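You operate a simulated robot arm through the tools that you are given. There is no shell and no other tool. Be economical: measure what you need, move in short steps, check, and stop when the job is done.

You are at the controls of a simulated two-armed robot. One attempt, no reset.

TASK
Hold the measuring cup on the top of the bench with the ring press steady with one hand, lift the orange plug out of it with the other and set it down on the top of the bench with the ring press.

Only the result counts: the job must be done as asked and must still hold three seconds after the hand-in. Knocking over, shifting, dropping, spilling or breaking anything else fails it.

THE ROBOT
Two 7-joint arms with two-finger parallel grippers on one trunk, on a base that drives. Base frame: it is fixed to the floor where the robot stands at the start and does not move with it; the origin is under the middle of the robot, x ahead of it, y to its left, z up. Units: cm, degrees, N and s.
The left shoulder is at the start at [6, 14.7, 54.3], the right one opposite. With the tool pointing down near the work surface each hand reaches from about 10 to 66 cm from the robot's upright axis, wherever it stands, measured 20 degrees to its own side. Places, roughly: top of the bench with the ring press [130, 30, 80]. Payload 3.43 kg a hand.
Tool frame (each hand has its own): the origin (TCP) lies between the finger pads and is the grasp point; the fingertips stand 3 cm ahead of it; z points along the fingers, y is the line along which they close. Largest opening 9.4 cm; finger width 2.8, thickness 1; the body of the gripper, 5 by 9.6 cm, starts 5.5 cm behind the TCP.
Orientation is told as [roll, pitch, yaw] about the base's x, y, z axes, in that order, counted from this pose: with the fingers straight down and closing along the base's y, the tool's x points along the base's -x, its y along +y and its z along -z.

THE INTERFACE
- The arms move only by the tool send_rows. It takes "left_plan", "right_plan" or both (then of equal length, played together; a hand with none holds still); each is a list of rows, each an object of numbers (a shift or turn left out is 0, a gripper value left out holds the last): "x", "y", "z": the shift along the tool's x, y, z in m; "rx", "ry", "rz": the turn, a rotation vector about the tool's x, y, z in degrees; "jaw": the closure in counts, from 0 (fully open) to 255 (shut). In form: [{"x": .., "y": .., "z": .., "rx": .., "ry": .., "rz": .., "jaw": ..}, ...]. A call has 1 to 20 rows; each row is the pose to reach, as a shift and turn from the pose commanded when the call began, along the tool's axes at that moment. Each row takes 0.2 s and may step no farther than 5 cm and 8.6 degrees from the row before; otherwise, or with a gripper value out of range, the whole call is refused. A pose out of reach is approached as far as the arm can. The call stops where the force on the tool passes 40 N (or 10 N more than at its start, if that is more) or the arm is blocked; 0.2 s more then pass. Each finger travels about 7.2 cm/s and halts on what it meets, pressing with about 44 N; the grip force reading is that of the motor and also rises with nothing between the fingers. The clock runs only during rows and for 0.2 s after the last one: add rows that repeat a pose to give the fingers time. The reply holds the time, the measured pose of the TCP, the force on the tool along the base axes, the opening and the grip force, in the units named above and with some noise, with the torque about the TCP (base axes, N m) and any sound that the robot's microphone picked up, and new pictures: "views" is both (left out), scene, wrist or none (wrist: the cameras of the hands that moved).
- Cameras (640 x 400 px; columns grow to the right, rows downward): "scene" is now at [5.76, 1.02, 119.55]; the picture's right is [0.10, -0.99, 0.00], its down [-0.47, -0.05, -0.88] and it looks along [0.87, 0.09, -0.48] (base axes); focal length 278 px, centre (320, 200). "left" rides on the left gripper at [7.6, -1.4, -10.3] in its tool frame; the picture's right is [0.18, 0.98, 0.00], its down [-0.75, 0.14, -0.64] and it looks along [-0.63, 0.12, 0.77] (tool axes); focal length 243 px, centre (320, 200). "right" rides on the right gripper at [7.6, 1.4, -10.2] in its tool frame; the picture's right is [-0.18, 0.98, 0.00], its down [-0.75, -0.14, -0.64] and it looks along [-0.63, -0.12, 0.77] (tool axes); focal length 243 px, centre (320, 200). There is no depth. A picture from a camera that has moved, and an enlarged one, comes with that camera's place and axes in the base frame and with its lens. The place of the scene camera against the robot may be out by one fixed shift of up to 1.2 cm in any direction.
- slide_trunk(by): slides the trunk up (or, below 0, down) by that many cm; the arms and the scene camera ride with it, the base frame stays. It gives what a move gives, with no picture.
- steer(legs): drives the robot by 1 to 6 legs, each [ahead, left, turn to the left] in cm, cm and degrees, along the robot's own axes; the way and the turn of a leg run together, so that a leg with both is an arc; at most 150 cm and 180 degrees a leg. The arms and the cameras ride along, it lands a little off, and it stops where it bumps. It gives what a move gives, and a new picture of the scene camera.
- pan_tilt(pan, tilt): turns the head with the scene camera to pan (to the left, within 86 degrees either way) and tilt (down, from -29 to 69), counted from straight ahead of the robot. It gives what a move gives, and a new picture of the scene camera.
- zoom(camera, box): a new picture of the part [left, top, right, bottom] of that camera's present view, enlarged. The clock stands still meanwhile.
- hand_in(): hands the job in; it is judged then, once.

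Work in short steps. Places have to be worked out from the pictures, the camera data and where the tool is seen: move nearer, look again, correct. Check each grasp and each placing, and mend what went wrong. You have 120 turns and 260 pictures in all, those below and enlarged ones among them. Open the grippers and draw the arms clear of the work before you hand the job in, unless the task says otherwise; then end with one line.

The tools are called after "Call:" by a JSON object that holds its "method" and its "body". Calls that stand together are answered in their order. send_rows: Moves the arms, as the interface text tells. Its arguments: {"type":"object","properties":{"left_plan":{"type":"array","items":{"type":"object","properties":{"x":{"type":"number"},"y":{"type":"number"},"z":{"type":"number"},"rx":{"type":"number"},"ry":{"type":"number"},"rz":{"type":"number"},"jaw":{"type":"number"}}}},"right_plan":{"type":"array","items":{"type":"object","properties":{"x":{"type":"number"},"y":{"type":"number"},"z":{"type":"number"},"rx":{"type":"number"},"ry":{"type":"number"},"rz":{"type":"number"},"jaw":{"type":"number"}}}},"views":{"type":"string","enum":["both","scene","wrist","none"]}},"required":[]} The other tools are called the same way: slide_trunk (by) slides the trunk up or down; steer (legs) drives the base; pan_tilt (pan, tilt) turns the head that bears the scene camera; zoom (camera, box) takes an enlarged picture of a part of a camera's view; hand_in () hands the job in.

At the start:

```text
t: 0.0
left_tcp_pos: [31.71, 21.19, 98.96]
left_tool_rot: [-0.1, 0.1, 0.0]
left_wrist_force: [0.2, 0.1, 0.7]
left_torque: [0.0, -0.01, 0.02]
left_opening: 9.38
left_grip_force: 0.1
right_tcp_pos: [30.26, -7.17, 99.04]
right_tool_rot: [0.1, 0.0, 0.0]
right_wrist_force: [-0.2, 0.8, 0.3]
right_torque: [0.01, 0.02, 0.01]
right_opening: 9.4
right_grip_force: 0.1
trunk travel left (down, up): [-25.0, 0.0]
robot x, y, heading: [-0.09, 0.13, 0.1]
head pan, tilt: [6.0, 28.5]
```

scene: 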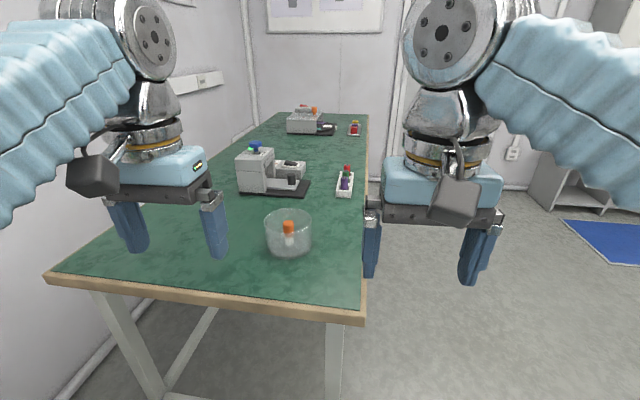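
right: 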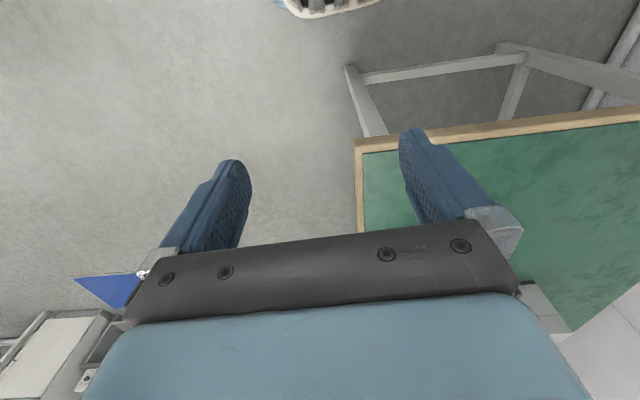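
left: 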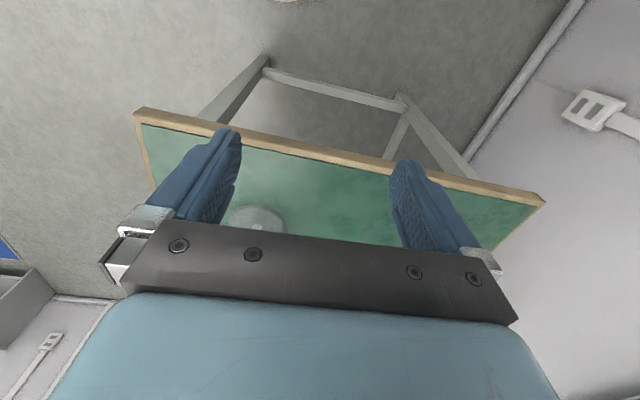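

The measuring cup seems to be the clear cylinder with an orange-topped plug at about (55, 13). I'll zoom in to see it in detail.

Call:
{"method": "zoom", "body": {"camera": "scene", "box": [238, 190, 338, 270]}}

Call:
{"method": "zoom", "body": {"camera": "scene", "box": [200, 90, 400, 215]}}

```text
5.00 times, centred on (288, 230) of scene
camera zoom: at [5.76, 1.02, 119.55], right [0.1, -0.99, 0.0], down [-0.47, -0.05, -0.88], along [0.87, 0.09, -0.48], focal length 1390 px, centre (480, 50)
```

zoom: 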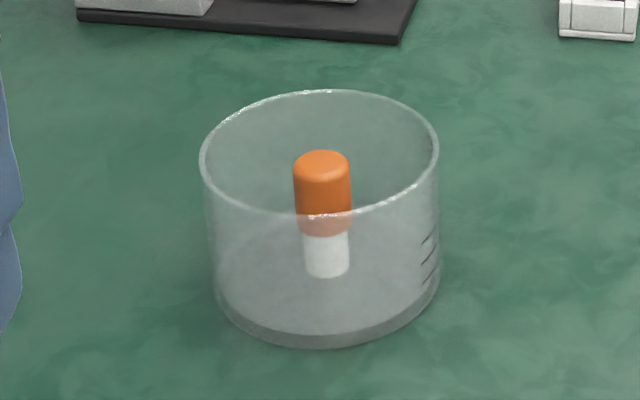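

```text
3.20 times, centred on (300, 152) of scene
camera zoom: at [5.76, 1.02, 119.55], right [0.1, -0.99, 0.0], down [-0.47, -0.05, -0.88], along [0.87, 0.09, -0.48], focal length 890 px, centre (384, 352)
```

zoom: 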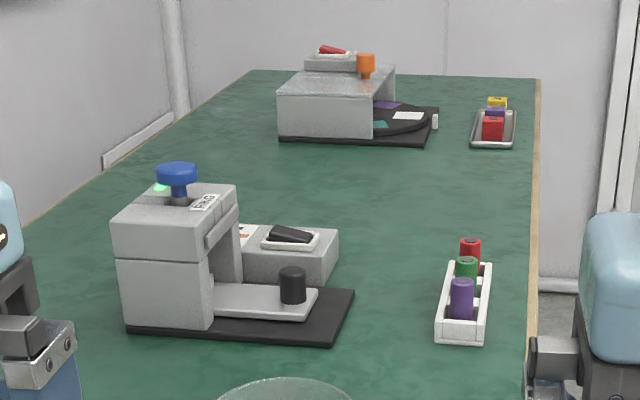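

The cup is about 10 cm wide, too wide to span, and stands near (54.5, 12.9), with its rim at about z 87. The plug stands upright in its middle. I'll grip the cup's wall with the left hand tilted, and take the plug from above with the right. First I drive left so the cup is centred, then look down at it.

Call:
{"method": "steer", "body": {"legs": [[0, 11, 0], [5, 0, 0]]}}

Call:
{"method": "pan_tilt", "body": {"pan": 0, "tilt": 38}}

```text
t: 1.3
left_tcp_pos: [31.81, 31.43, 99.11]
left_tool_rot: [0.2, 0.2, -0.1]
left_wrist_force: [0.4, 0.4, -1.0]
left_torque: [-0.02, -0.01, 0.02]
left_opening: 9.37
left_grip_force: 0.1
right_tcp_pos: [30.4, 2.79, 99.06]
right_tool_rot: [0.4, 0.0, -0.2]
right_wrist_force: [-0.2, 0.1, 0.0]
right_torque: [0.0, -0.02, 0.03]
right_opening: 9.42
right_grip_force: 0.1
trunk travel left (down, up): [-25.0, 0.0]
robot x, y, heading: [0.12, 10.95, -0.2]
head pan, tilt: [6.0, 28.5]
stopped in leg 1: the robot was blocked; the commanded pose is now the measured one
camera scene: at [5.77, 11.04, 119.57], right [0.1, -0.99, 0.0], down [-0.48, -0.05, -0.88], along [0.87, 0.09, -0.48], focal length 278 px, centre (320, 200)
```

scene: 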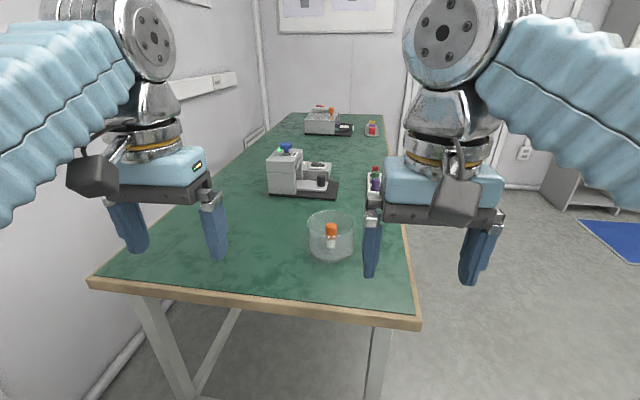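

```text
t: 2.0
left_tcp_pos: [31.65, 31.32, 99.02]
left_tool_rot: [0.1, 0.2, 0.1]
left_wrist_force: [0.0, 0.4, -0.7]
left_torque: [-0.02, 0.01, 0.0]
left_opening: 9.38
left_grip_force: 0.0
right_tcp_pos: [30.34, 2.83, 99.01]
right_tool_rot: [0.3, 0.0, -0.1]
right_wrist_force: [-0.3, 0.1, -0.3]
right_torque: [-0.01, 0.02, 0.0]
right_opening: 9.4
right_grip_force: 0.0
trunk travel left (down, up): [-25.0, 0.0]
robot x, y, heading: [0.16, 10.63, 0.1]
head pan, tilt: [0.0, 38.0]
camera scene: at [5.35, 10.04, 118.07], right [0.0, -1.0, -0.01], down [-0.62, 0.0, -0.79], along [0.79, 0.0, -0.62], focal length 278 px, centre (320, 200)
```

scene: 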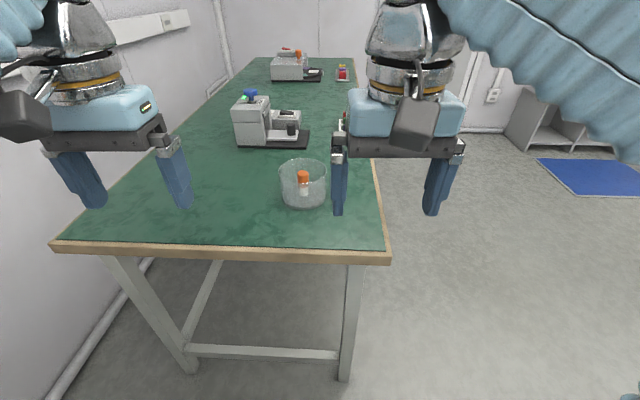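

The drive stopped about 10 cm to the left, which is fine. Now I measure the cup from this view.

Call:
{"method": "zoom", "body": {"camera": "scene", "box": [262, 145, 362, 225]}}

```text
5.00 times, centred on (312, 185) of scene
camera zoom: at [5.35, 10.04, 118.07], right [0.0, -1.0, -0.01], down [-0.62, 0.0, -0.79], along [0.79, 0.0, -0.62], focal length 1390 px, centre (360, 275)
```

zoom: 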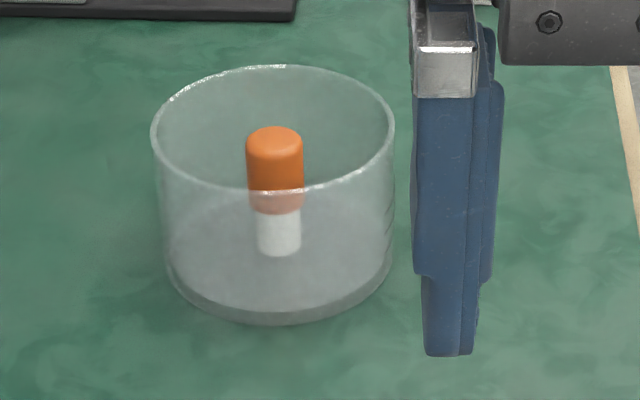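

From this view the cup is centred at about (54.6, 13.4) with a 10 cm diameter, and the hand's image matches its reading. I now turn the left hand to the tilted wall-gripping posture (fingers pointing right and down, closing radially on the near wall), in free space.

Call:
{"method": "send_rows", "body": {"left_plan": [{"rx": 3.05, "ry": -4.35, "rz": 5.85}, {"rx": 6.1, "ry": -8.7, "rz": 11.7}, {"rx": 9.1, "ry": -13, "rz": 17.5}, {"rx": 12.2, "ry": -17.4, "rz": 23.4}, {"rx": 15.2, "ry": -21.7, "rz": 29.2}, {"rx": 18.3, "ry": -26.1, "rz": 35.1}, {"rx": 21.3, "ry": -30.4, "rz": 40.9}, {"rx": 24.4, "ry": -34.8, "rz": 46.8}, {"rx": 27.4, "ry": -39.1, "rz": 52.6}, {"rx": 30.5, "ry": -43.5, "rz": 58.5}, {"rx": 33.5, "ry": -47.8, "rz": 64.3}, {"rx": 33.5, "ry": -47.8, "rz": 64.3}]}}

```text
t: 4.6
left_tcp_pos: [31.09, 30.91, 99.52]
left_tool_rot: [0.8, -54.6, -70.7]
left_wrist_force: [-0.4, -0.1, -0.2]
left_torque: [-0.01, -0.01, 0.02]
left_opening: 9.38
left_grip_force: 0.1
right_tcp_pos: [29.64, 2.12, 99.31]
right_tool_rot: [0.7, -0.4, -0.1]
right_wrist_force: [-0.1, 0.1, -0.4]
right_torque: [0.0, 0.01, 0.01]
right_opening: 9.37
right_grip_force: 0.0
trunk travel left (down, up): [-25.0, 0.0]
robot x, y, heading: [-0.25, 10.73, 0.1]
head pan, tilt: [0.0, 38.0]
camera scene: at [4.5, 9.33, 118.18], right [0.0, -1.0, -0.01], down [-0.61, 0.01, -0.79], along [0.79, 0.01, -0.61], focal length 278 px, centre (320, 200)
camera left: at [25.21, 42.23, 99.17], right [0.89, 0.44, -0.14], down [0.1, 0.13, 0.99], along [0.45, -0.89, 0.07], focal length 243 px, centre (320, 200)
```

scene: 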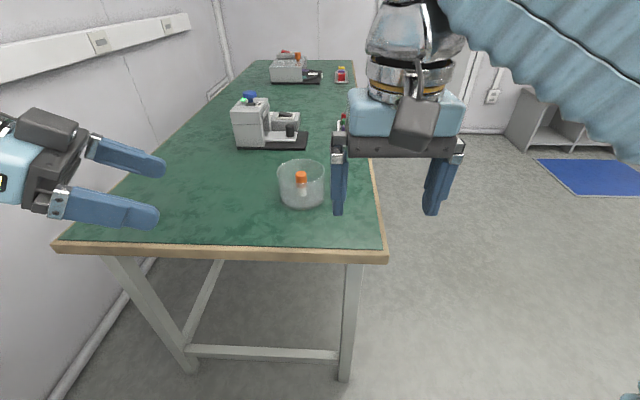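
left: 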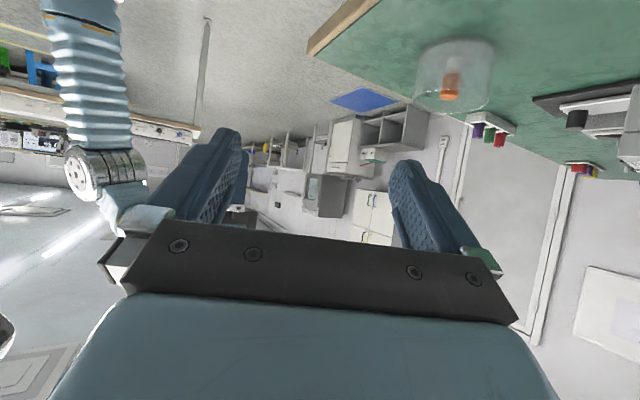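

The left hand reached the tilted posture; the reported base pose drifts by several mm, so I will rely on pictures. I move the left hand forward and then right to hover above the cup's near wall, jaws part-closed.

Call:
{"method": "send_rows", "body": {"left_plan": [{"x": -0.0088, "y": 0.0423, "z": 0.0126, "jaw": 130}, {"x": -0.0176, "y": 0.0846, "z": 0.0252}, {"x": -0.0263, "y": 0.1269, "z": 0.0378}, {"x": -0.035, "y": 0.169, "z": 0.05}, {"x": -0.0487, "y": 0.1557, "z": 0.0852}, {"x": -0.0624, "y": 0.1425, "z": 0.1204}, {"x": -0.0761, "y": 0.1293, "z": 0.1556}, {"x": -0.0898, "y": 0.116, "z": 0.1908}, {"x": -0.1035, "y": 0.1029, "z": 0.226}, {"x": -0.1035, "y": 0.1029, "z": 0.226}]}}

Call:
{"method": "zoom", "body": {"camera": "scene", "box": [220, 120, 380, 220]}}

```text
t: 6.8
left_tcp_pos: [49.54, 11.97, 94.73]
left_tool_rot: [0.1, -54.8, -70.1]
left_wrist_force: [0.4, -0.2, 0.1]
left_torque: [0.01, 0.03, -0.01]
left_opening: 4.61
left_grip_force: 0.0
right_tcp_pos: [30.21, 2.9, 99.11]
right_tool_rot: [0.3, -0.1, -0.1]
right_wrist_force: [-0.3, -0.6, 0.0]
right_torque: [0.01, -0.01, -0.01]
right_opening: 9.41
right_grip_force: 0.1
trunk travel left (down, up): [-25.0, 0.0]
robot x, y, heading: [-0.13, 11.03, 0.0]
head pan, tilt: [0.0, 38.0]
camera scene: at [5.06, 10.15, 118.07], right [0.0, -1.0, 0.0], down [-0.61, 0.0, -0.79], along [0.79, 0.0, -0.61], focal length 278 px, centre (320, 200)
camera left: at [43.69, 23.44, 94.29], right [0.89, 0.43, -0.15], down [0.1, 0.13, 0.99], along [0.45, -0.89, 0.08], focal length 243 px, centre (320, 200)
```

scene: 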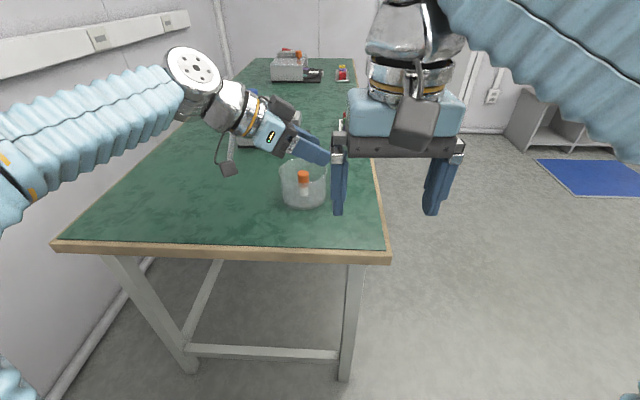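
left: 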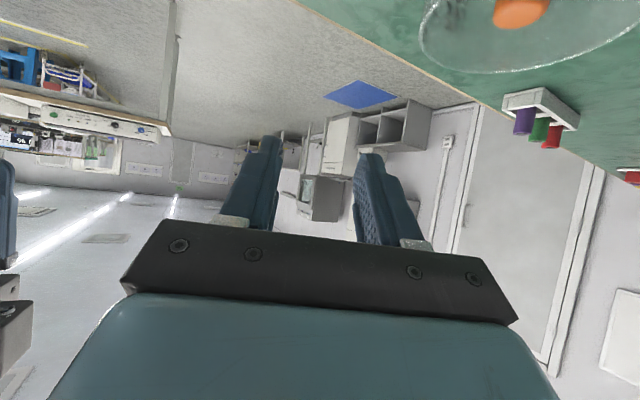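

```text
4.00 times, centred on (300, 170) of scene
camera zoom: at [5.06, 10.15, 118.07], right [0.0, -1.0, 0.0], down [-0.61, 0.0, -0.79], along [0.79, 0.0, -0.61], focal length 1112 px, centre (400, 320)
```

zoom: 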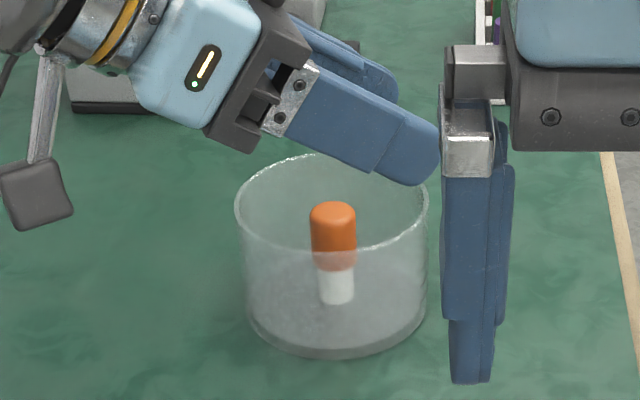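

The calibration holds: the left fingertip is predicted within about 1 px. The cup's rim centre is at about (54.6, 13.7), so the near-wall grip point is about (50.0, 12.0). I lower to just above the rim and check.

Call:
{"method": "send_rows", "body": {"left_plan": [{"x": 0.019, "y": 0.002, "z": 0.014}, {"x": 0.0377, "y": 0.0042, "z": 0.0282}, {"x": 0.0377, "y": 0.0042, "z": 0.0282}], "views": "wrist"}}

Call:
{"method": "zoom", "body": {"camera": "scene", "box": [240, 130, 360, 220]}}

```text
t: 7.6
left_tcp_pos: [50.2, 11.95, 89.74]
left_tool_rot: [-0.3, -54.7, -69.8]
left_wrist_force: [-0.3, -1.0, 0.5]
left_torque: [0.0, -0.03, -0.01]
left_opening: 4.61
left_grip_force: 0.0
right_tcp_pos: [30.49, 2.81, 99.02]
right_tool_rot: [0.4, 0.1, -0.3]
right_wrist_force: [0.5, -0.1, 0.8]
right_torque: [0.0, -0.04, -0.01]
right_opening: 9.4
right_grip_force: 0.0
trunk travel left (down, up): [-25.0, 0.0]
robot x, y, heading: [-0.15, 10.56, 0.0]
head pan, tilt: [0.0, 38.0]
camera left: at [44.44, 23.3, 89.43], right [0.89, 0.43, -0.15], down [0.1, 0.13, 0.99], along [0.45, -0.89, 0.07], focal length 243 px, centre (320, 200)
```

left: 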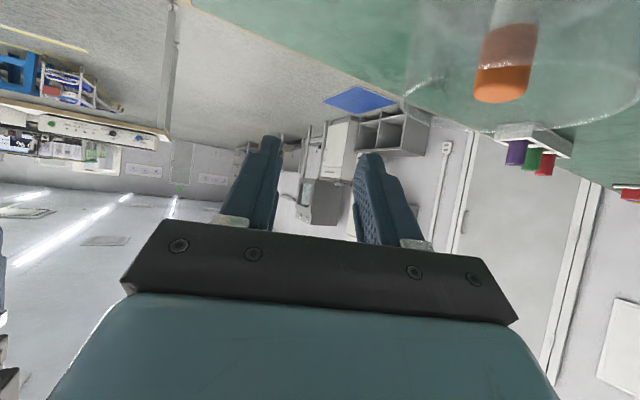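

```text
4.44 times, centred on (300, 175) of scene
camera zoom: at [5.48, 10.02, 118.09], right [0.0, -1.0, -0.01], down [-0.62, 0.01, -0.79], along [0.79, 0.0, -0.62], focal length 1236 px, centre (409, 311)
```

zoom: 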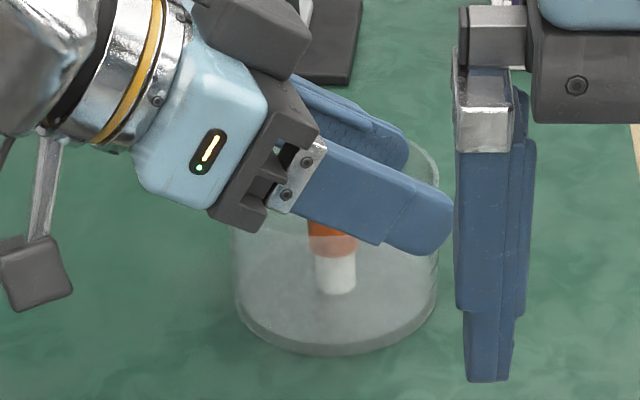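

Triangulating the plug with the left camera shows the bench is lower than I took it (z about 75.6). The cup centre is about (60.3, 14.1), its rim at z 83.6 and its diameter about 11.2 cm. I raise the left hand and drive a bit nearer.

Call:
{"method": "send_rows", "body": {"left_plan": [{"x": -0.0164, "z": -0.0115}, {"x": -0.0328, "z": -0.023}], "views": "none"}}

Call:
{"method": "steer", "body": {"legs": [[0, -1.5, 0], [7, 0, 0]]}}

Call:
{"method": "zoom", "body": {"camera": "scene", "box": [240, 140, 400, 240]}}

Call:
{"method": "zoom", "body": {"camera": "left", "box": [0, 0, 640, 400]}}

```text
t: 8.2
left_tcp_pos: [50.15, 11.95, 93.82]
left_tool_rot: [-0.1, -54.8, -70.0]
left_wrist_force: [0.7, 0.3, -0.9]
left_torque: [-0.01, -0.03, 0.01]
left_opening: 4.61
left_grip_force: 0.1
right_tcp_pos: [30.35, 2.84, 99.05]
right_tool_rot: [0.2, 0.0, -0.1]
right_wrist_force: [0.0, 0.1, 0.3]
right_torque: [0.01, 0.01, -0.02]
right_opening: 9.42
right_grip_force: 0.1
trunk travel left (down, up): [-25.0, 0.0]
robot x, y, heading: [-0.04, 10.75, 0.1]
head pan, tilt: [0.0, 38.0]
```

```text
t: 9.6
left_tcp_pos: [57.15, 10.74, 93.81]
left_tool_rot: [-0.3, -55.1, -69.8]
left_wrist_force: [-0.5, -0.2, 0.0]
left_torque: [0.0, 0.0, -0.02]
left_opening: 4.64
left_grip_force: 0.0
right_tcp_pos: [37.22, 1.74, 99.03]
right_tool_rot: [0.0, 0.0, -0.1]
right_wrist_force: [-1.1, -0.4, 0.7]
right_torque: [-0.01, 0.01, -0.01]
right_opening: 9.42
right_grip_force: 0.1
trunk travel left (down, up): [-25.0, 0.0]
robot x, y, heading: [7.0, 8.93, 0.1]
head pan, tilt: [0.0, 38.0]
camera scene: at [12.32, 9.13, 118.08], right [0.0, -1.0, 0.0], down [-0.62, 0.0, -0.79], along [0.79, 0.0, -0.62], focal length 278 px, centre (320, 200)
```

scene: 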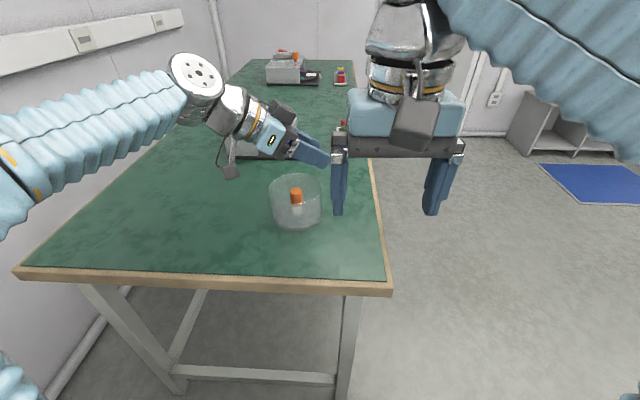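

```text
4.00 times, centred on (320, 190) of scene
camera zoom: at [12.32, 9.13, 118.08], right [0.0, -1.0, 0.0], down [-0.62, 0.0, -0.79], along [0.79, 0.0, -0.62], focal length 1112 px, centre (320, 240)
```

zoom: 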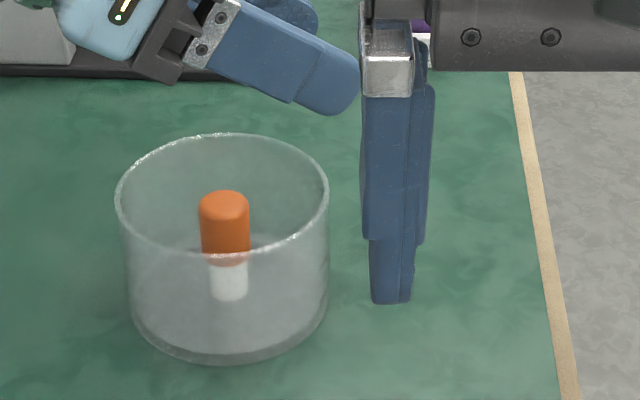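

```text
1.00 times, centred on (320, 200) of left (not enlarged: the box is as wide or as high as the picture)
camera zoom: at [51.33, 22.32, 93.38], right [0.89, 0.43, -0.15], down [0.1, 0.14, 0.98], along [0.45, -0.89, 0.08], focal length 243 px, centre (320, 200)
```

zoom: 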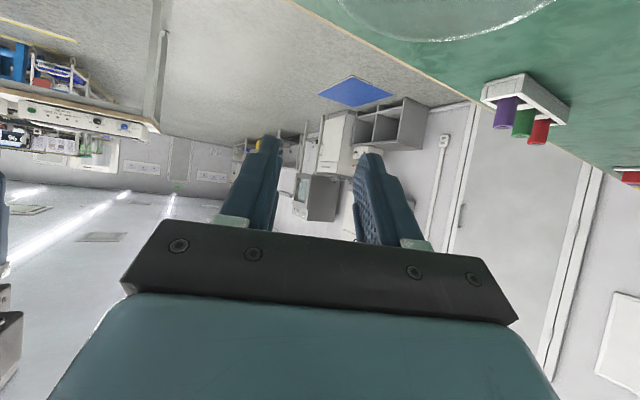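

Two-view triangulation now gives a consistent cup: centre (60.7, 14.35), rim z 83.4, radius about 5.7, plug top z about 82.9. I bring the left jaws over the near-wall point (55.5, 12.45), just above the rim.

Call:
{"method": "send_rows", "body": {"left_plan": [{"x": 0.0325, "y": -0.0049, "z": 0.0095}, {"x": 0.0649, "y": -0.0097, "z": 0.019}, {"x": 0.0649, "y": -0.0097, "z": 0.019}], "views": "wrist"}}

Call:
{"method": "zoom", "body": {"camera": "scene", "box": [240, 140, 368, 240]}}

```text
t: 10.4
left_tcp_pos: [55.46, 12.57, 87.41]
left_tool_rot: [-0.3, -55.1, -69.7]
left_wrist_force: [-0.2, -0.1, -1.0]
left_torque: [0.0, 0.01, 0.0]
left_opening: 4.6
left_grip_force: 0.2
right_tcp_pos: [37.31, 1.76, 99.04]
right_tool_rot: [-0.1, 0.1, -0.1]
right_wrist_force: [-0.5, 0.3, 1.4]
right_torque: [0.0, 0.0, -0.02]
right_opening: 9.4
right_grip_force: 0.0
trunk travel left (down, up): [-25.0, 0.0]
robot x, y, heading: [7.41, 9.06, 0.2]
head pan, tilt: [0.0, 38.0]
camera left: at [49.61, 24.03, 86.94], right [0.89, 0.43, -0.15], down [0.1, 0.14, 0.98], along [0.45, -0.89, 0.08], focal length 243 px, centre (320, 200)
```

left: 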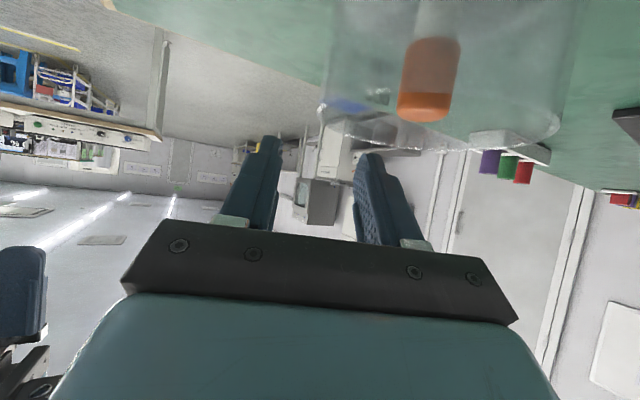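

```text
4.00 times, centred on (304, 190) of scene
camera zoom: at [12.35, 9.13, 118.08], right [0.0, -1.0, 0.0], down [-0.62, 0.0, -0.79], along [0.79, 0.0, -0.62], focal length 1112 px, centre (384, 240)
```

zoom: 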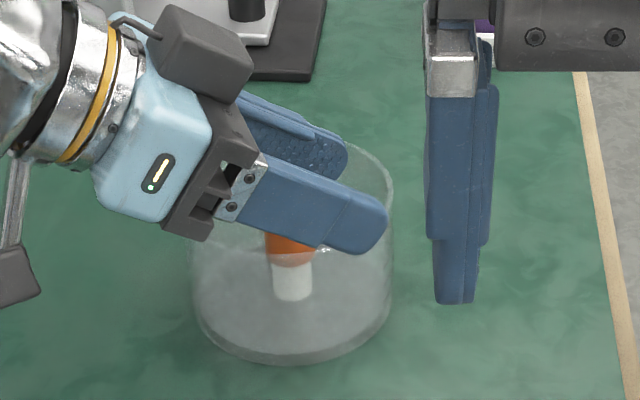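

Both views agree: cup centre about (60.5, 14.1), and the wall lies midway between the left fingers. I descend about 3.8 cm so the fingers straddle the wall.

Call:
{"method": "send_rows", "body": {"left_plan": [{"x": 0.0104, "y": -0.002, "z": 0.0073}, {"x": 0.0208, "y": -0.002, "z": 0.0146}, {"x": 0.0312, "y": -0.002, "z": 0.0218}, {"x": 0.0312, "y": -0.002, "z": 0.0218}], "views": "wrist"}}

Call:
{"method": "zoom", "body": {"camera": "scene", "box": [240, 140, 368, 240]}}

Call:
{"method": "zoom", "body": {"camera": "left", "box": [200, 60, 500, 250]}}

```text
t: 11.4
left_tcp_pos: [55.2, 12.48, 83.62]
left_tool_rot: [-0.3, -55.1, -69.8]
left_wrist_force: [-0.4, 0.3, 0.0]
left_torque: [-0.05, 0.0, 0.06]
left_opening: 4.6
left_grip_force: 0.0
right_tcp_pos: [37.44, 1.75, 99.05]
right_tool_rot: [0.1, 0.0, -0.2]
right_wrist_force: [-0.4, -0.6, 0.6]
right_torque: [0.02, -0.01, 0.0]
right_opening: 9.41
right_grip_force: 0.0
trunk travel left (down, up): [-25.0, 0.0]
robot x, y, heading: [7.11, 8.9, 0.0]
head pan, tilt: [0.0, 38.0]
camera left: at [49.43, 23.97, 83.16], right [0.89, 0.43, -0.15], down [0.1, 0.14, 0.98], along [0.45, -0.89, 0.08], focal length 243 px, centre (320, 200)
```

left: 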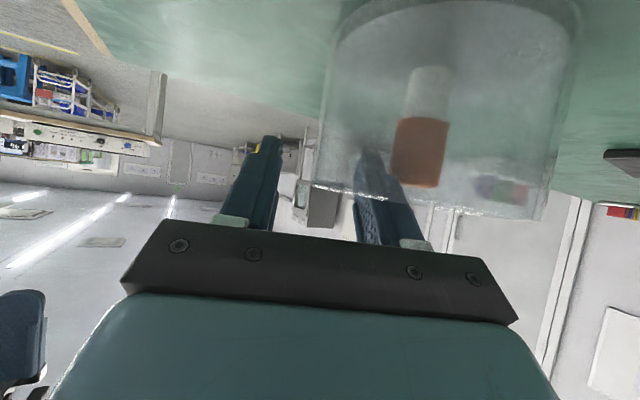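

```text
4.00 times, centred on (304, 190) of scene
camera zoom: at [12.34, 9.13, 118.08], right [0.0, -1.0, 0.0], down [-0.62, 0.0, -0.79], along [0.79, 0.0, -0.62], focal length 1112 px, centre (384, 240)
```

zoom: 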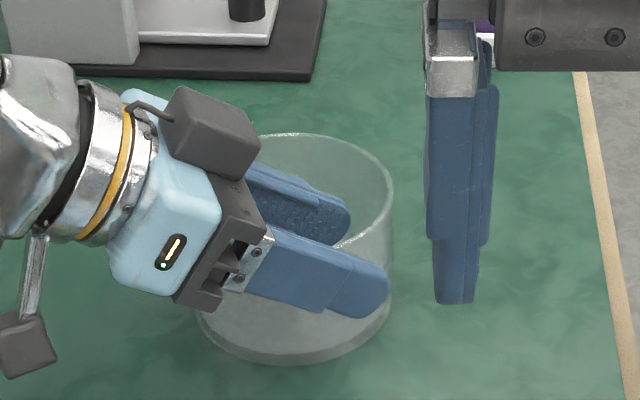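

```text
2.11 times, centred on (350, 155) of left
camera zoom: at [49.43, 23.97, 83.16], right [0.89, 0.43, -0.15], down [0.1, 0.14, 0.98], along [0.45, -0.89, 0.08], focal length 511 px, centre (257, 295)
```

zoom: 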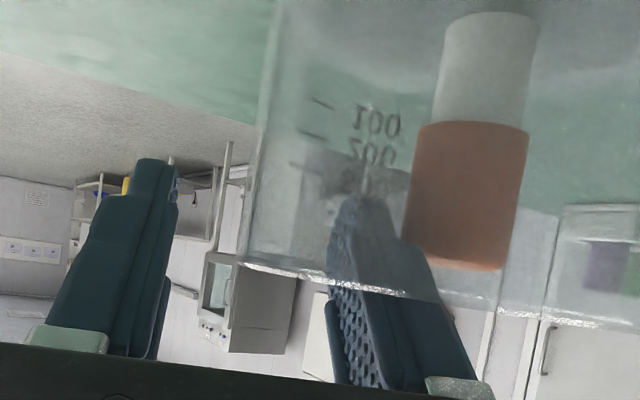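

The wall sits midway between the two fingers, with no contact force. I close the left jaws slowly on it.

Call:
{"method": "send_rows", "body": {"left_plan": [{"jaw": 160}, {"jaw": 190}, {"jaw": 210}, {"jaw": 222}, {"jaw": 230}, {"jaw": 230}], "views": "wrist"}}

Call:
{"method": "zoom", "body": {"camera": "scene", "box": [240, 140, 368, 240]}}

```text
t: 12.8
left_tcp_pos: [55.21, 12.46, 83.61]
left_tool_rot: [-0.3, -55.0, -69.8]
left_wrist_force: [-0.5, -0.2, 1.8]
left_torque: [0.01, 0.19, -0.06]
left_opening: 1.14
left_grip_force: 44.3
right_tcp_pos: [37.38, 1.72, 99.1]
right_tool_rot: [0.0, 0.0, -0.1]
right_wrist_force: [0.4, -0.1, -0.6]
right_torque: [0.01, 0.02, -0.04]
right_opening: 9.38
right_grip_force: 0.0
trunk travel left (down, up): [-25.0, 0.0]
robot x, y, heading: [7.21, 8.89, -0.3]
head pan, tilt: [0.0, 38.0]
camera left: at [49.42, 23.95, 83.19], right [0.89, 0.43, -0.15], down [0.1, 0.14, 0.98], along [0.45, -0.89, 0.08], focal length 243 px, centre (320, 200)
```

left: 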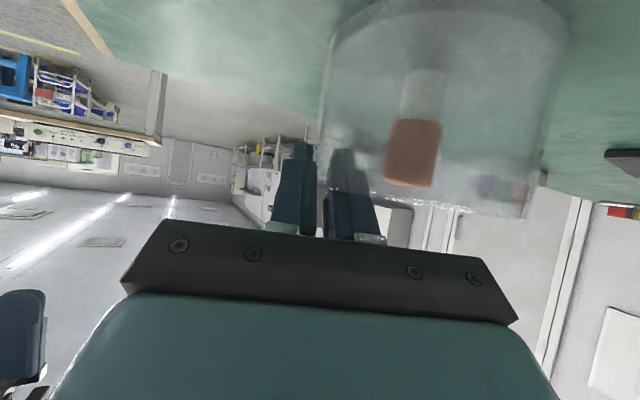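

```text
4.00 times, centred on (304, 190) of scene
camera zoom: at [12.34, 9.12, 118.08], right [0.0, -1.0, 0.0], down [-0.62, 0.0, -0.79], along [0.79, 0.0, -0.62], focal length 1112 px, centre (384, 240)
```

zoom: 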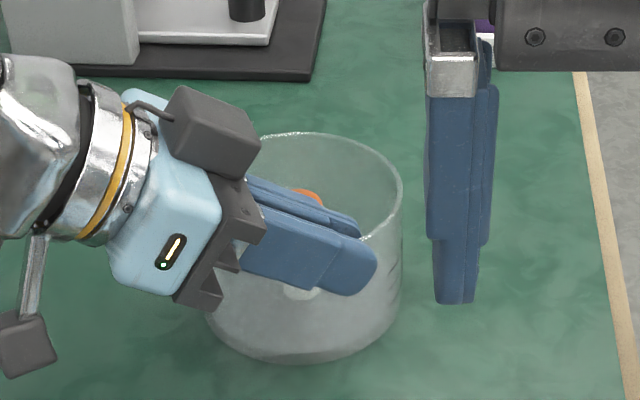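

The left hand holds the cup wall (44 N, opening 1.14), and the cup moved only about half a cm. The plug is now at about (60.3, 13.7), top z 82.6. I turn the right hand so that it closes along x with its body tilted 30° to the right, clear of the left hand.

Call:
{"method": "send_rows", "body": {"right_plan": [{"rx": -1.96, "ry": -1.96, "rz": -7.31, "jaw": 130}, {"rx": -3.92, "ry": -3.92, "rz": -14.62}, {"rx": -5.88, "ry": -5.88, "rz": -21.93}, {"rx": -7.83, "ry": -7.83, "rz": -29.2}, {"rx": -9.8, "ry": -9.8, "rz": -36.5}, {"rx": -11.75, "ry": -11.75, "rz": -43.85}, {"rx": -13.7, "ry": -13.7, "rz": -51.2}, {"rx": -15.7, "ry": -15.7, "rz": -58.5}, {"rx": -17.6, "ry": -17.6, "rz": -65.8}, {"rx": -19.6, "ry": -19.6, "rz": -73.1}, {"rx": -21.5, "ry": -21.5, "rz": -80.4}, {"rx": -23.5, "ry": -23.5, "rz": -87.7}, {"rx": -23.5, "ry": -23.5, "rz": -87.7}]}}

```text
t: 15.6
left_tcp_pos: [55.2, 12.58, 83.71]
left_tool_rot: [-0.3, -55.1, -69.9]
left_wrist_force: [-1.5, 0.2, 2.9]
left_torque: [0.07, 0.21, -0.01]
left_opening: 1.1
left_grip_force: 44.6
right_tcp_pos: [37.41, 1.74, 99.05]
right_tool_rot: [0.0, -30.0, 89.8]
right_wrist_force: [0.1, -0.1, -0.2]
right_torque: [0.03, 0.01, 0.0]
right_opening: 4.6
right_grip_force: 0.0
trunk travel left (down, up): [-25.0, 0.0]
robot x, y, heading: [6.85, 9.16, -0.0]
head pan, tilt: [0.0, 38.0]
camera scene: at [12.32, 9.12, 118.08], right [0.0, -1.0, 0.0], down [-0.62, 0.0, -0.79], along [0.79, 0.0, -0.62], focal length 278 px, centre (320, 200)
camera right: at [35.82, -10.05, 104.08], right [-0.98, 0.16, 0.09], down [0.14, 0.33, 0.93], along [0.12, 0.93, -0.35], focal length 243 px, centre (320, 200)
```

scene: 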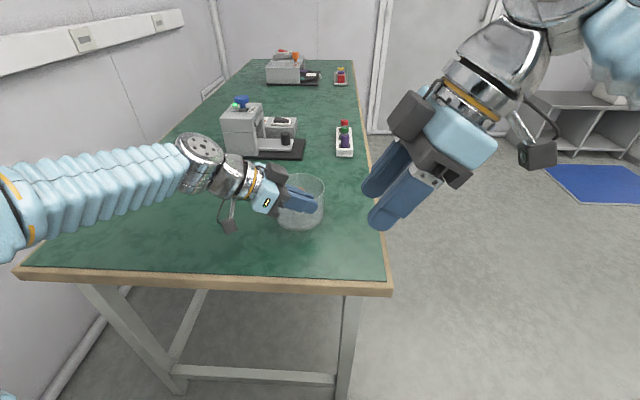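
right: 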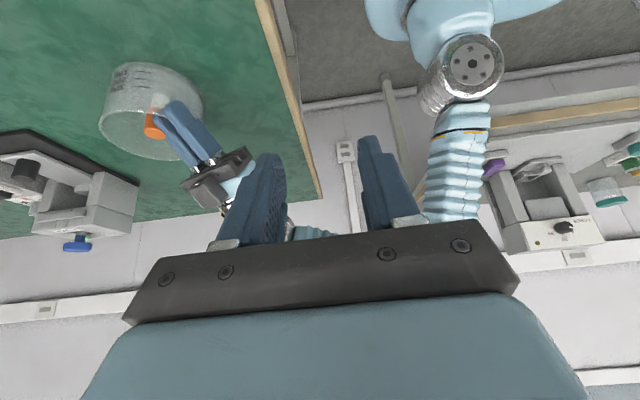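

The right hand is posed as wanted. I move it forward along x, then in toward a hover short of the plug.

Call:
{"method": "send_rows", "body": {"right_plan": [{"y": -0.0458}, {"y": -0.0916}, {"y": -0.1374}, {"y": -0.1832}, {"y": -0.229}, {"x": -0.0161, "y": -0.229, "z": 0.0324}, {"x": -0.0322, "y": -0.229, "z": 0.0648}, {"x": -0.0483, "y": -0.229, "z": 0.0972}, {"x": -0.0483, "y": -0.229, "z": 0.0972}]}}

Call:
{"method": "zoom", "body": {"camera": "scene", "box": [240, 140, 368, 240]}}

```text
t: 17.6
left_tcp_pos: [55.16, 12.53, 83.58]
left_tool_rot: [-0.2, -55.1, -69.9]
left_wrist_force: [-2.3, -1.0, 5.2]
left_torque: [0.02, 0.29, 0.07]
left_opening: 1.09
left_grip_force: 44.1
right_tcp_pos: [60.28, 10.85, 93.08]
right_tool_rot: [0.0, -30.0, 89.8]
right_wrist_force: [0.0, -0.6, -0.3]
right_torque: [0.01, -0.02, 0.01]
right_opening: 4.62
right_grip_force: 0.1
right hand out of reach, approached as far as the arm can: row 5
trunk travel left (down, up): [-25.0, 0.0]
robot x, y, heading: [7.06, 9.03, 0.1]
head pan, tilt: [0.0, 38.0]
camera scene: at [12.31, 9.11, 118.08], right [0.0, -1.0, 0.0], down [-0.62, 0.0, -0.79], along [0.79, 0.0, -0.62], focal length 278 px, centre (320, 200)
camera right: at [58.69, -0.94, 98.1], right [-0.98, 0.16, 0.09], down [0.14, 0.33, 0.93], along [0.12, 0.93, -0.35], focal length 243 px, centre (320, 200)
```

scene: 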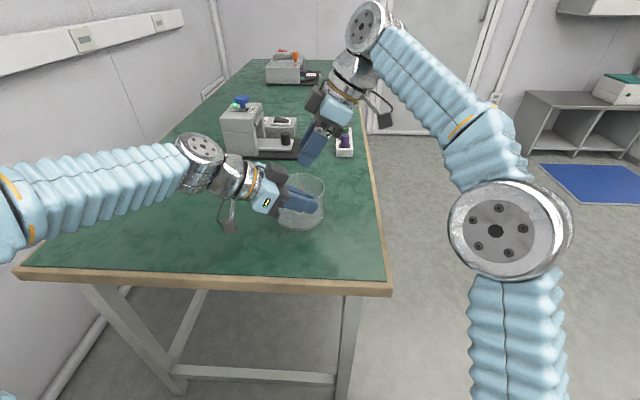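
right: 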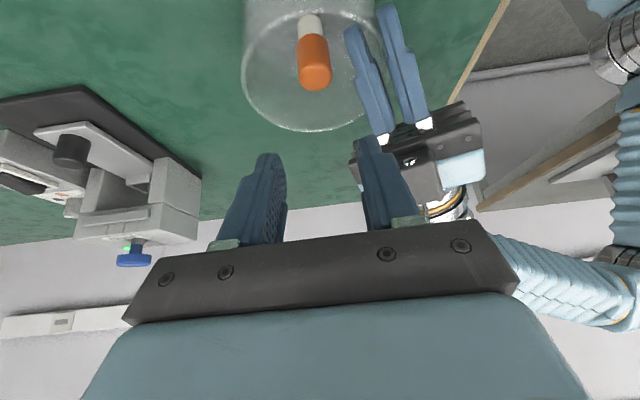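

```text
4.00 times, centred on (304, 190) of scene
camera zoom: at [12.31, 9.11, 118.08], right [0.0, -1.0, 0.0], down [-0.62, 0.0, -0.79], along [0.79, 0.0, -0.62], focal length 1112 px, centre (384, 240)
```

zoom: 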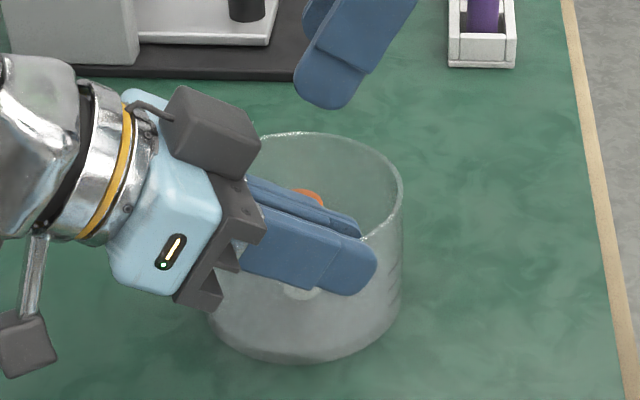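

The right camera puts the plug at (60.0, 13.65). To clear the left inner finger I turn the right hand a further 20° about vertical, so both hands close along the same direction, and I narrow its jaws to 4 cm.

Call:
{"method": "send_rows", "body": {"right_plan": [{"rx": -3.33, "rz": -5.77, "jaw": 146}, {"rx": -6.67, "rz": -11.53}, {"rx": -10, "rz": -17.3}, {"rx": -10, "rz": -17.3}]}}

```text
t: 18.6
left_tcp_pos: [55.13, 12.47, 83.62]
left_tool_rot: [-0.3, -55.1, -69.9]
left_wrist_force: [-2.0, -1.3, 5.2]
left_torque: [0.08, 0.3, 0.06]
left_opening: 1.12
left_grip_force: 43.7
right_tcp_pos: [60.09, 10.68, 92.98]
right_tool_rot: [-0.2, -30.0, 109.9]
right_wrist_force: [0.3, -0.9, 0.4]
right_torque: [0.0, 0.01, 0.01]
right_opening: 4.01
right_grip_force: 0.0
right hand out of reach, approached as far as the arm can: row 3, 4
trunk travel left (down, up): [-25.0, 0.0]
robot x, y, heading: [6.99, 8.86, -0.1]
head pan, tilt: [0.0, 38.0]
camera scene: at [12.31, 9.11, 118.08], right [0.0, -1.0, 0.0], down [-0.62, 0.0, -0.79], along [0.79, 0.0, -0.62], focal length 278 px, centre (320, 200)
camera right: at [62.52, -0.88, 97.9], right [-0.98, -0.18, 0.09], down [0.02, 0.36, 0.93], along [-0.2, 0.92, -0.35], focal length 243 px, centre (320, 200)
```

scene: 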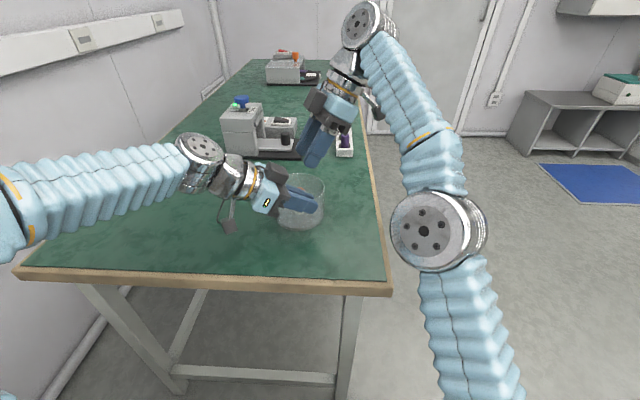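
right: 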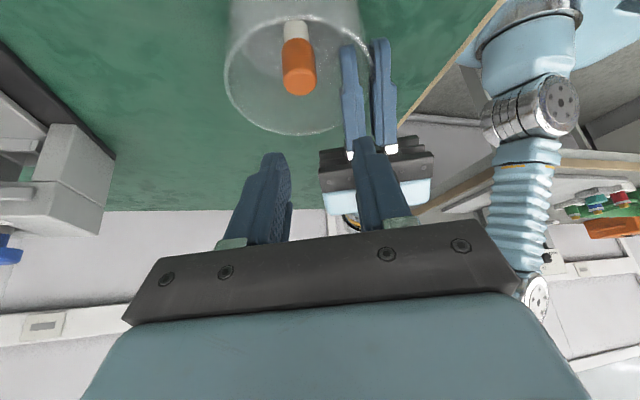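

The right camera confirms the plug at (60.15, 13.5). I lower the right hand toward it, to z about 88, and check.

Call:
{"method": "send_rows", "body": {"right_plan": [{"x": 0.0008, "y": -0.005, "z": 0.028}, {"x": 0.0016, "y": -0.0103, "z": 0.0567}, {"x": 0.0016, "y": -0.0103, "z": 0.0567}]}}

Call:
{"method": "zoom", "body": {"camera": "scene", "box": [240, 120, 368, 220]}}

```text
t: 19.4
left_tcp_pos: [55.27, 12.56, 83.69]
left_tool_rot: [-0.5, -55.1, -69.4]
left_wrist_force: [-5.5, -0.2, 7.7]
left_torque: [-0.04, 0.36, 0.14]
left_opening: 1.13
left_grip_force: 43.3
right_tcp_pos: [59.94, 13.27, 88.6]
right_tool_rot: [-0.7, -30.2, 109.8]
right_wrist_force: [1.4, -5.1, 10.7]
right_torque: [0.08, 0.4, 0.13]
right_opening: 3.99
right_grip_force: 0.1
trunk travel left (down, up): [-25.0, 0.0]
robot x, y, heading: [6.96, 8.75, 0.0]
head pan, tilt: [0.0, 38.0]
stopped in row 3 (right hand): the force on the tool passed its limit at 45 N (the readings are from after the stop); the commanded pose is now the measured one
camera scene: at [12.23, 9.06, 118.1], right [0.0, -1.0, 0.0], down [-0.61, 0.0, -0.79], along [0.79, 0.0, -0.61], focal length 278 px, centre (320, 200)
camera right: at [62.4, 1.62, 93.53], right [-0.98, -0.18, 0.08], down [0.01, 0.35, 0.94], along [-0.19, 0.92, -0.34], focal length 243 px, centre (320, 200)
```

scene: 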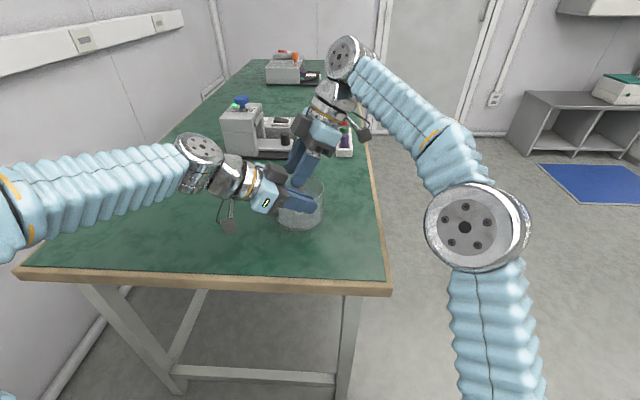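
right: 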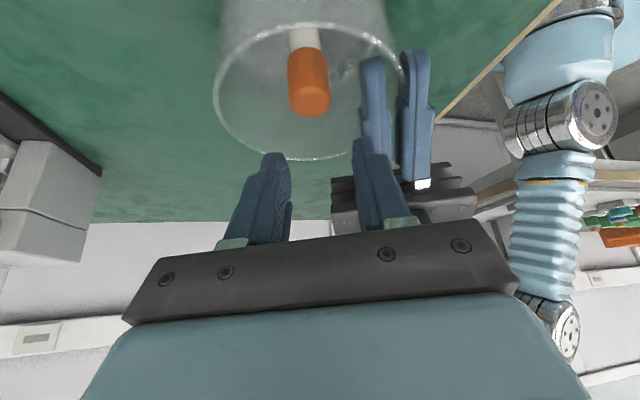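

```text
4.00 times, centred on (304, 170) of scene
camera zoom: at [12.23, 9.06, 118.1], right [0.0, -1.0, 0.0], down [-0.61, 0.0, -0.79], along [0.79, 0.0, -0.61], focal length 1112 px, centre (384, 320)
```

zoom: 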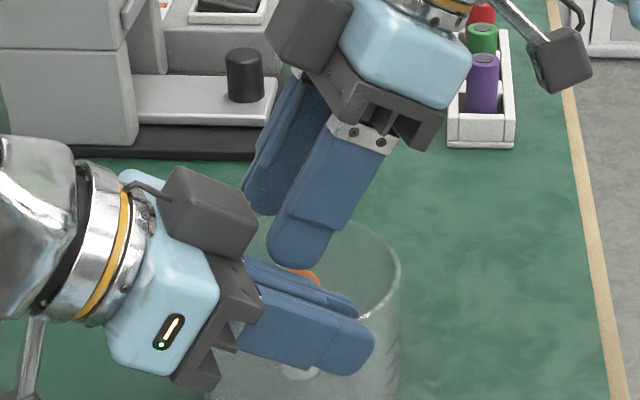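

The right hand's near finger brushed the left inner finger (stopped at 88.6; it stood about 0.3 cm short of its radial target). I back off upward, shift away from the left hand, narrow the jaws to 3.5 cm, and look again.

Call:
{"method": "send_rows", "body": {"right_plan": [{"x": -0.005, "z": -0.0087}, {"x": -0.01, "y": -0.0045, "z": -0.0174, "jaw": 160}, {"x": -0.01, "y": -0.0045, "z": -0.0174}]}}

Call:
{"method": "zoom", "body": {"camera": "right", "box": [200, 0, 480, 200]}}

Call:
{"method": "zoom", "body": {"camera": "scene", "box": [240, 140, 368, 240]}}

```text
t: 20.1
left_tcp_pos: [55.29, 12.7, 83.62]
left_tool_rot: [-0.4, -55.1, -69.7]
left_wrist_force: [-3.1, -3.3, 19.0]
left_torque: [0.45, 0.33, 0.07]
left_opening: 1.1
left_grip_force: 44.0
right_tcp_pos: [60.37, 13.52, 90.56]
right_tool_rot: [-0.6, -30.2, 109.8]
right_wrist_force: [-0.6, -0.1, 0.1]
right_torque: [-0.02, 0.06, -0.01]
right_opening: 3.52
right_grip_force: 0.1
trunk travel left (down, up): [-25.0, 0.0]
robot x, y, heading: [7.13, 9.23, -0.1]
head pan, tilt: [0.0, 38.0]
camera scene: at [12.22, 9.08, 118.1], right [0.0, -1.0, 0.0], down [-0.61, 0.0, -0.79], along [0.79, 0.0, -0.61], focal length 278 px, centre (320, 200)
camera right: at [62.82, 1.82, 95.43], right [-0.98, -0.18, 0.08], down [0.01, 0.35, 0.94], along [-0.2, 0.92, -0.34], focal length 243 px, centre (320, 200)
```

scene: 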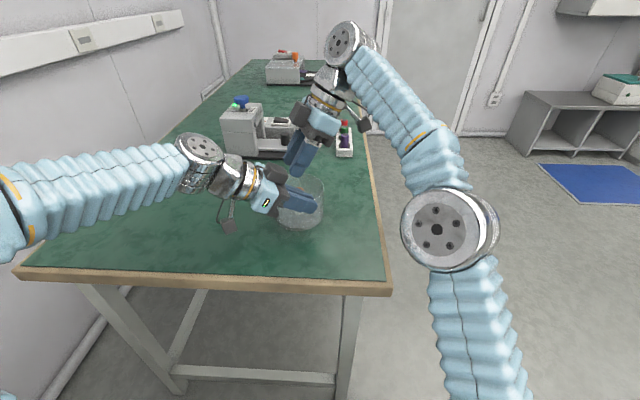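
right: 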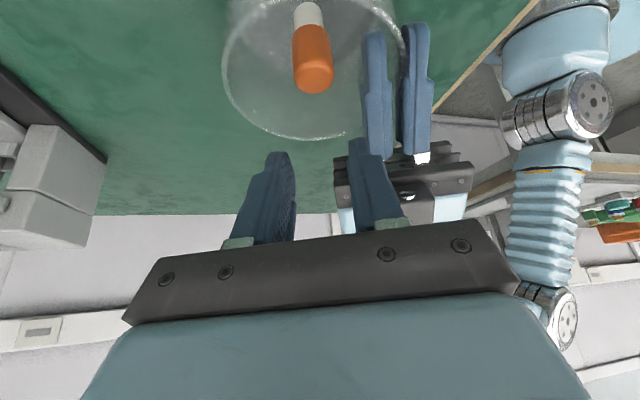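

```text
2.00 times, centred on (340, 100) of right
camera zoom: at [62.82, 1.82, 95.43], right [-0.98, -0.18, 0.08], down [0.01, 0.35, 0.94], along [-0.2, 0.92, -0.34], focal length 485 px, centre (280, 400)
```

zoom: 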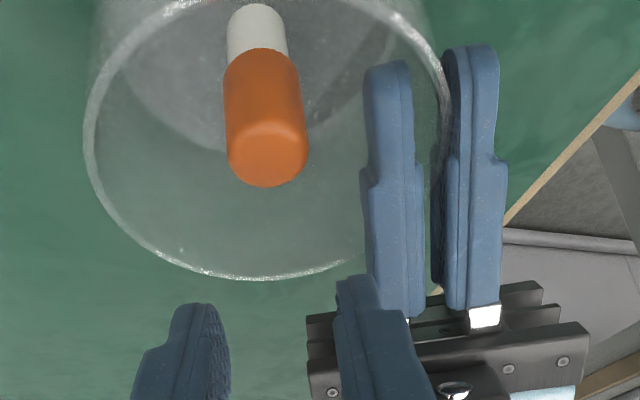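

```text
4.00 times, centred on (304, 190) of scene
camera zoom: at [12.22, 9.08, 118.1], right [0.0, -1.0, 0.0], down [-0.61, 0.0, -0.79], along [0.79, 0.0, -0.61], focal length 1112 px, centre (384, 240)
```

zoom: 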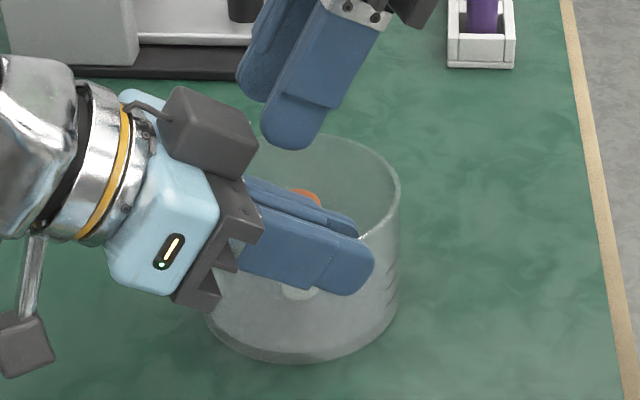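

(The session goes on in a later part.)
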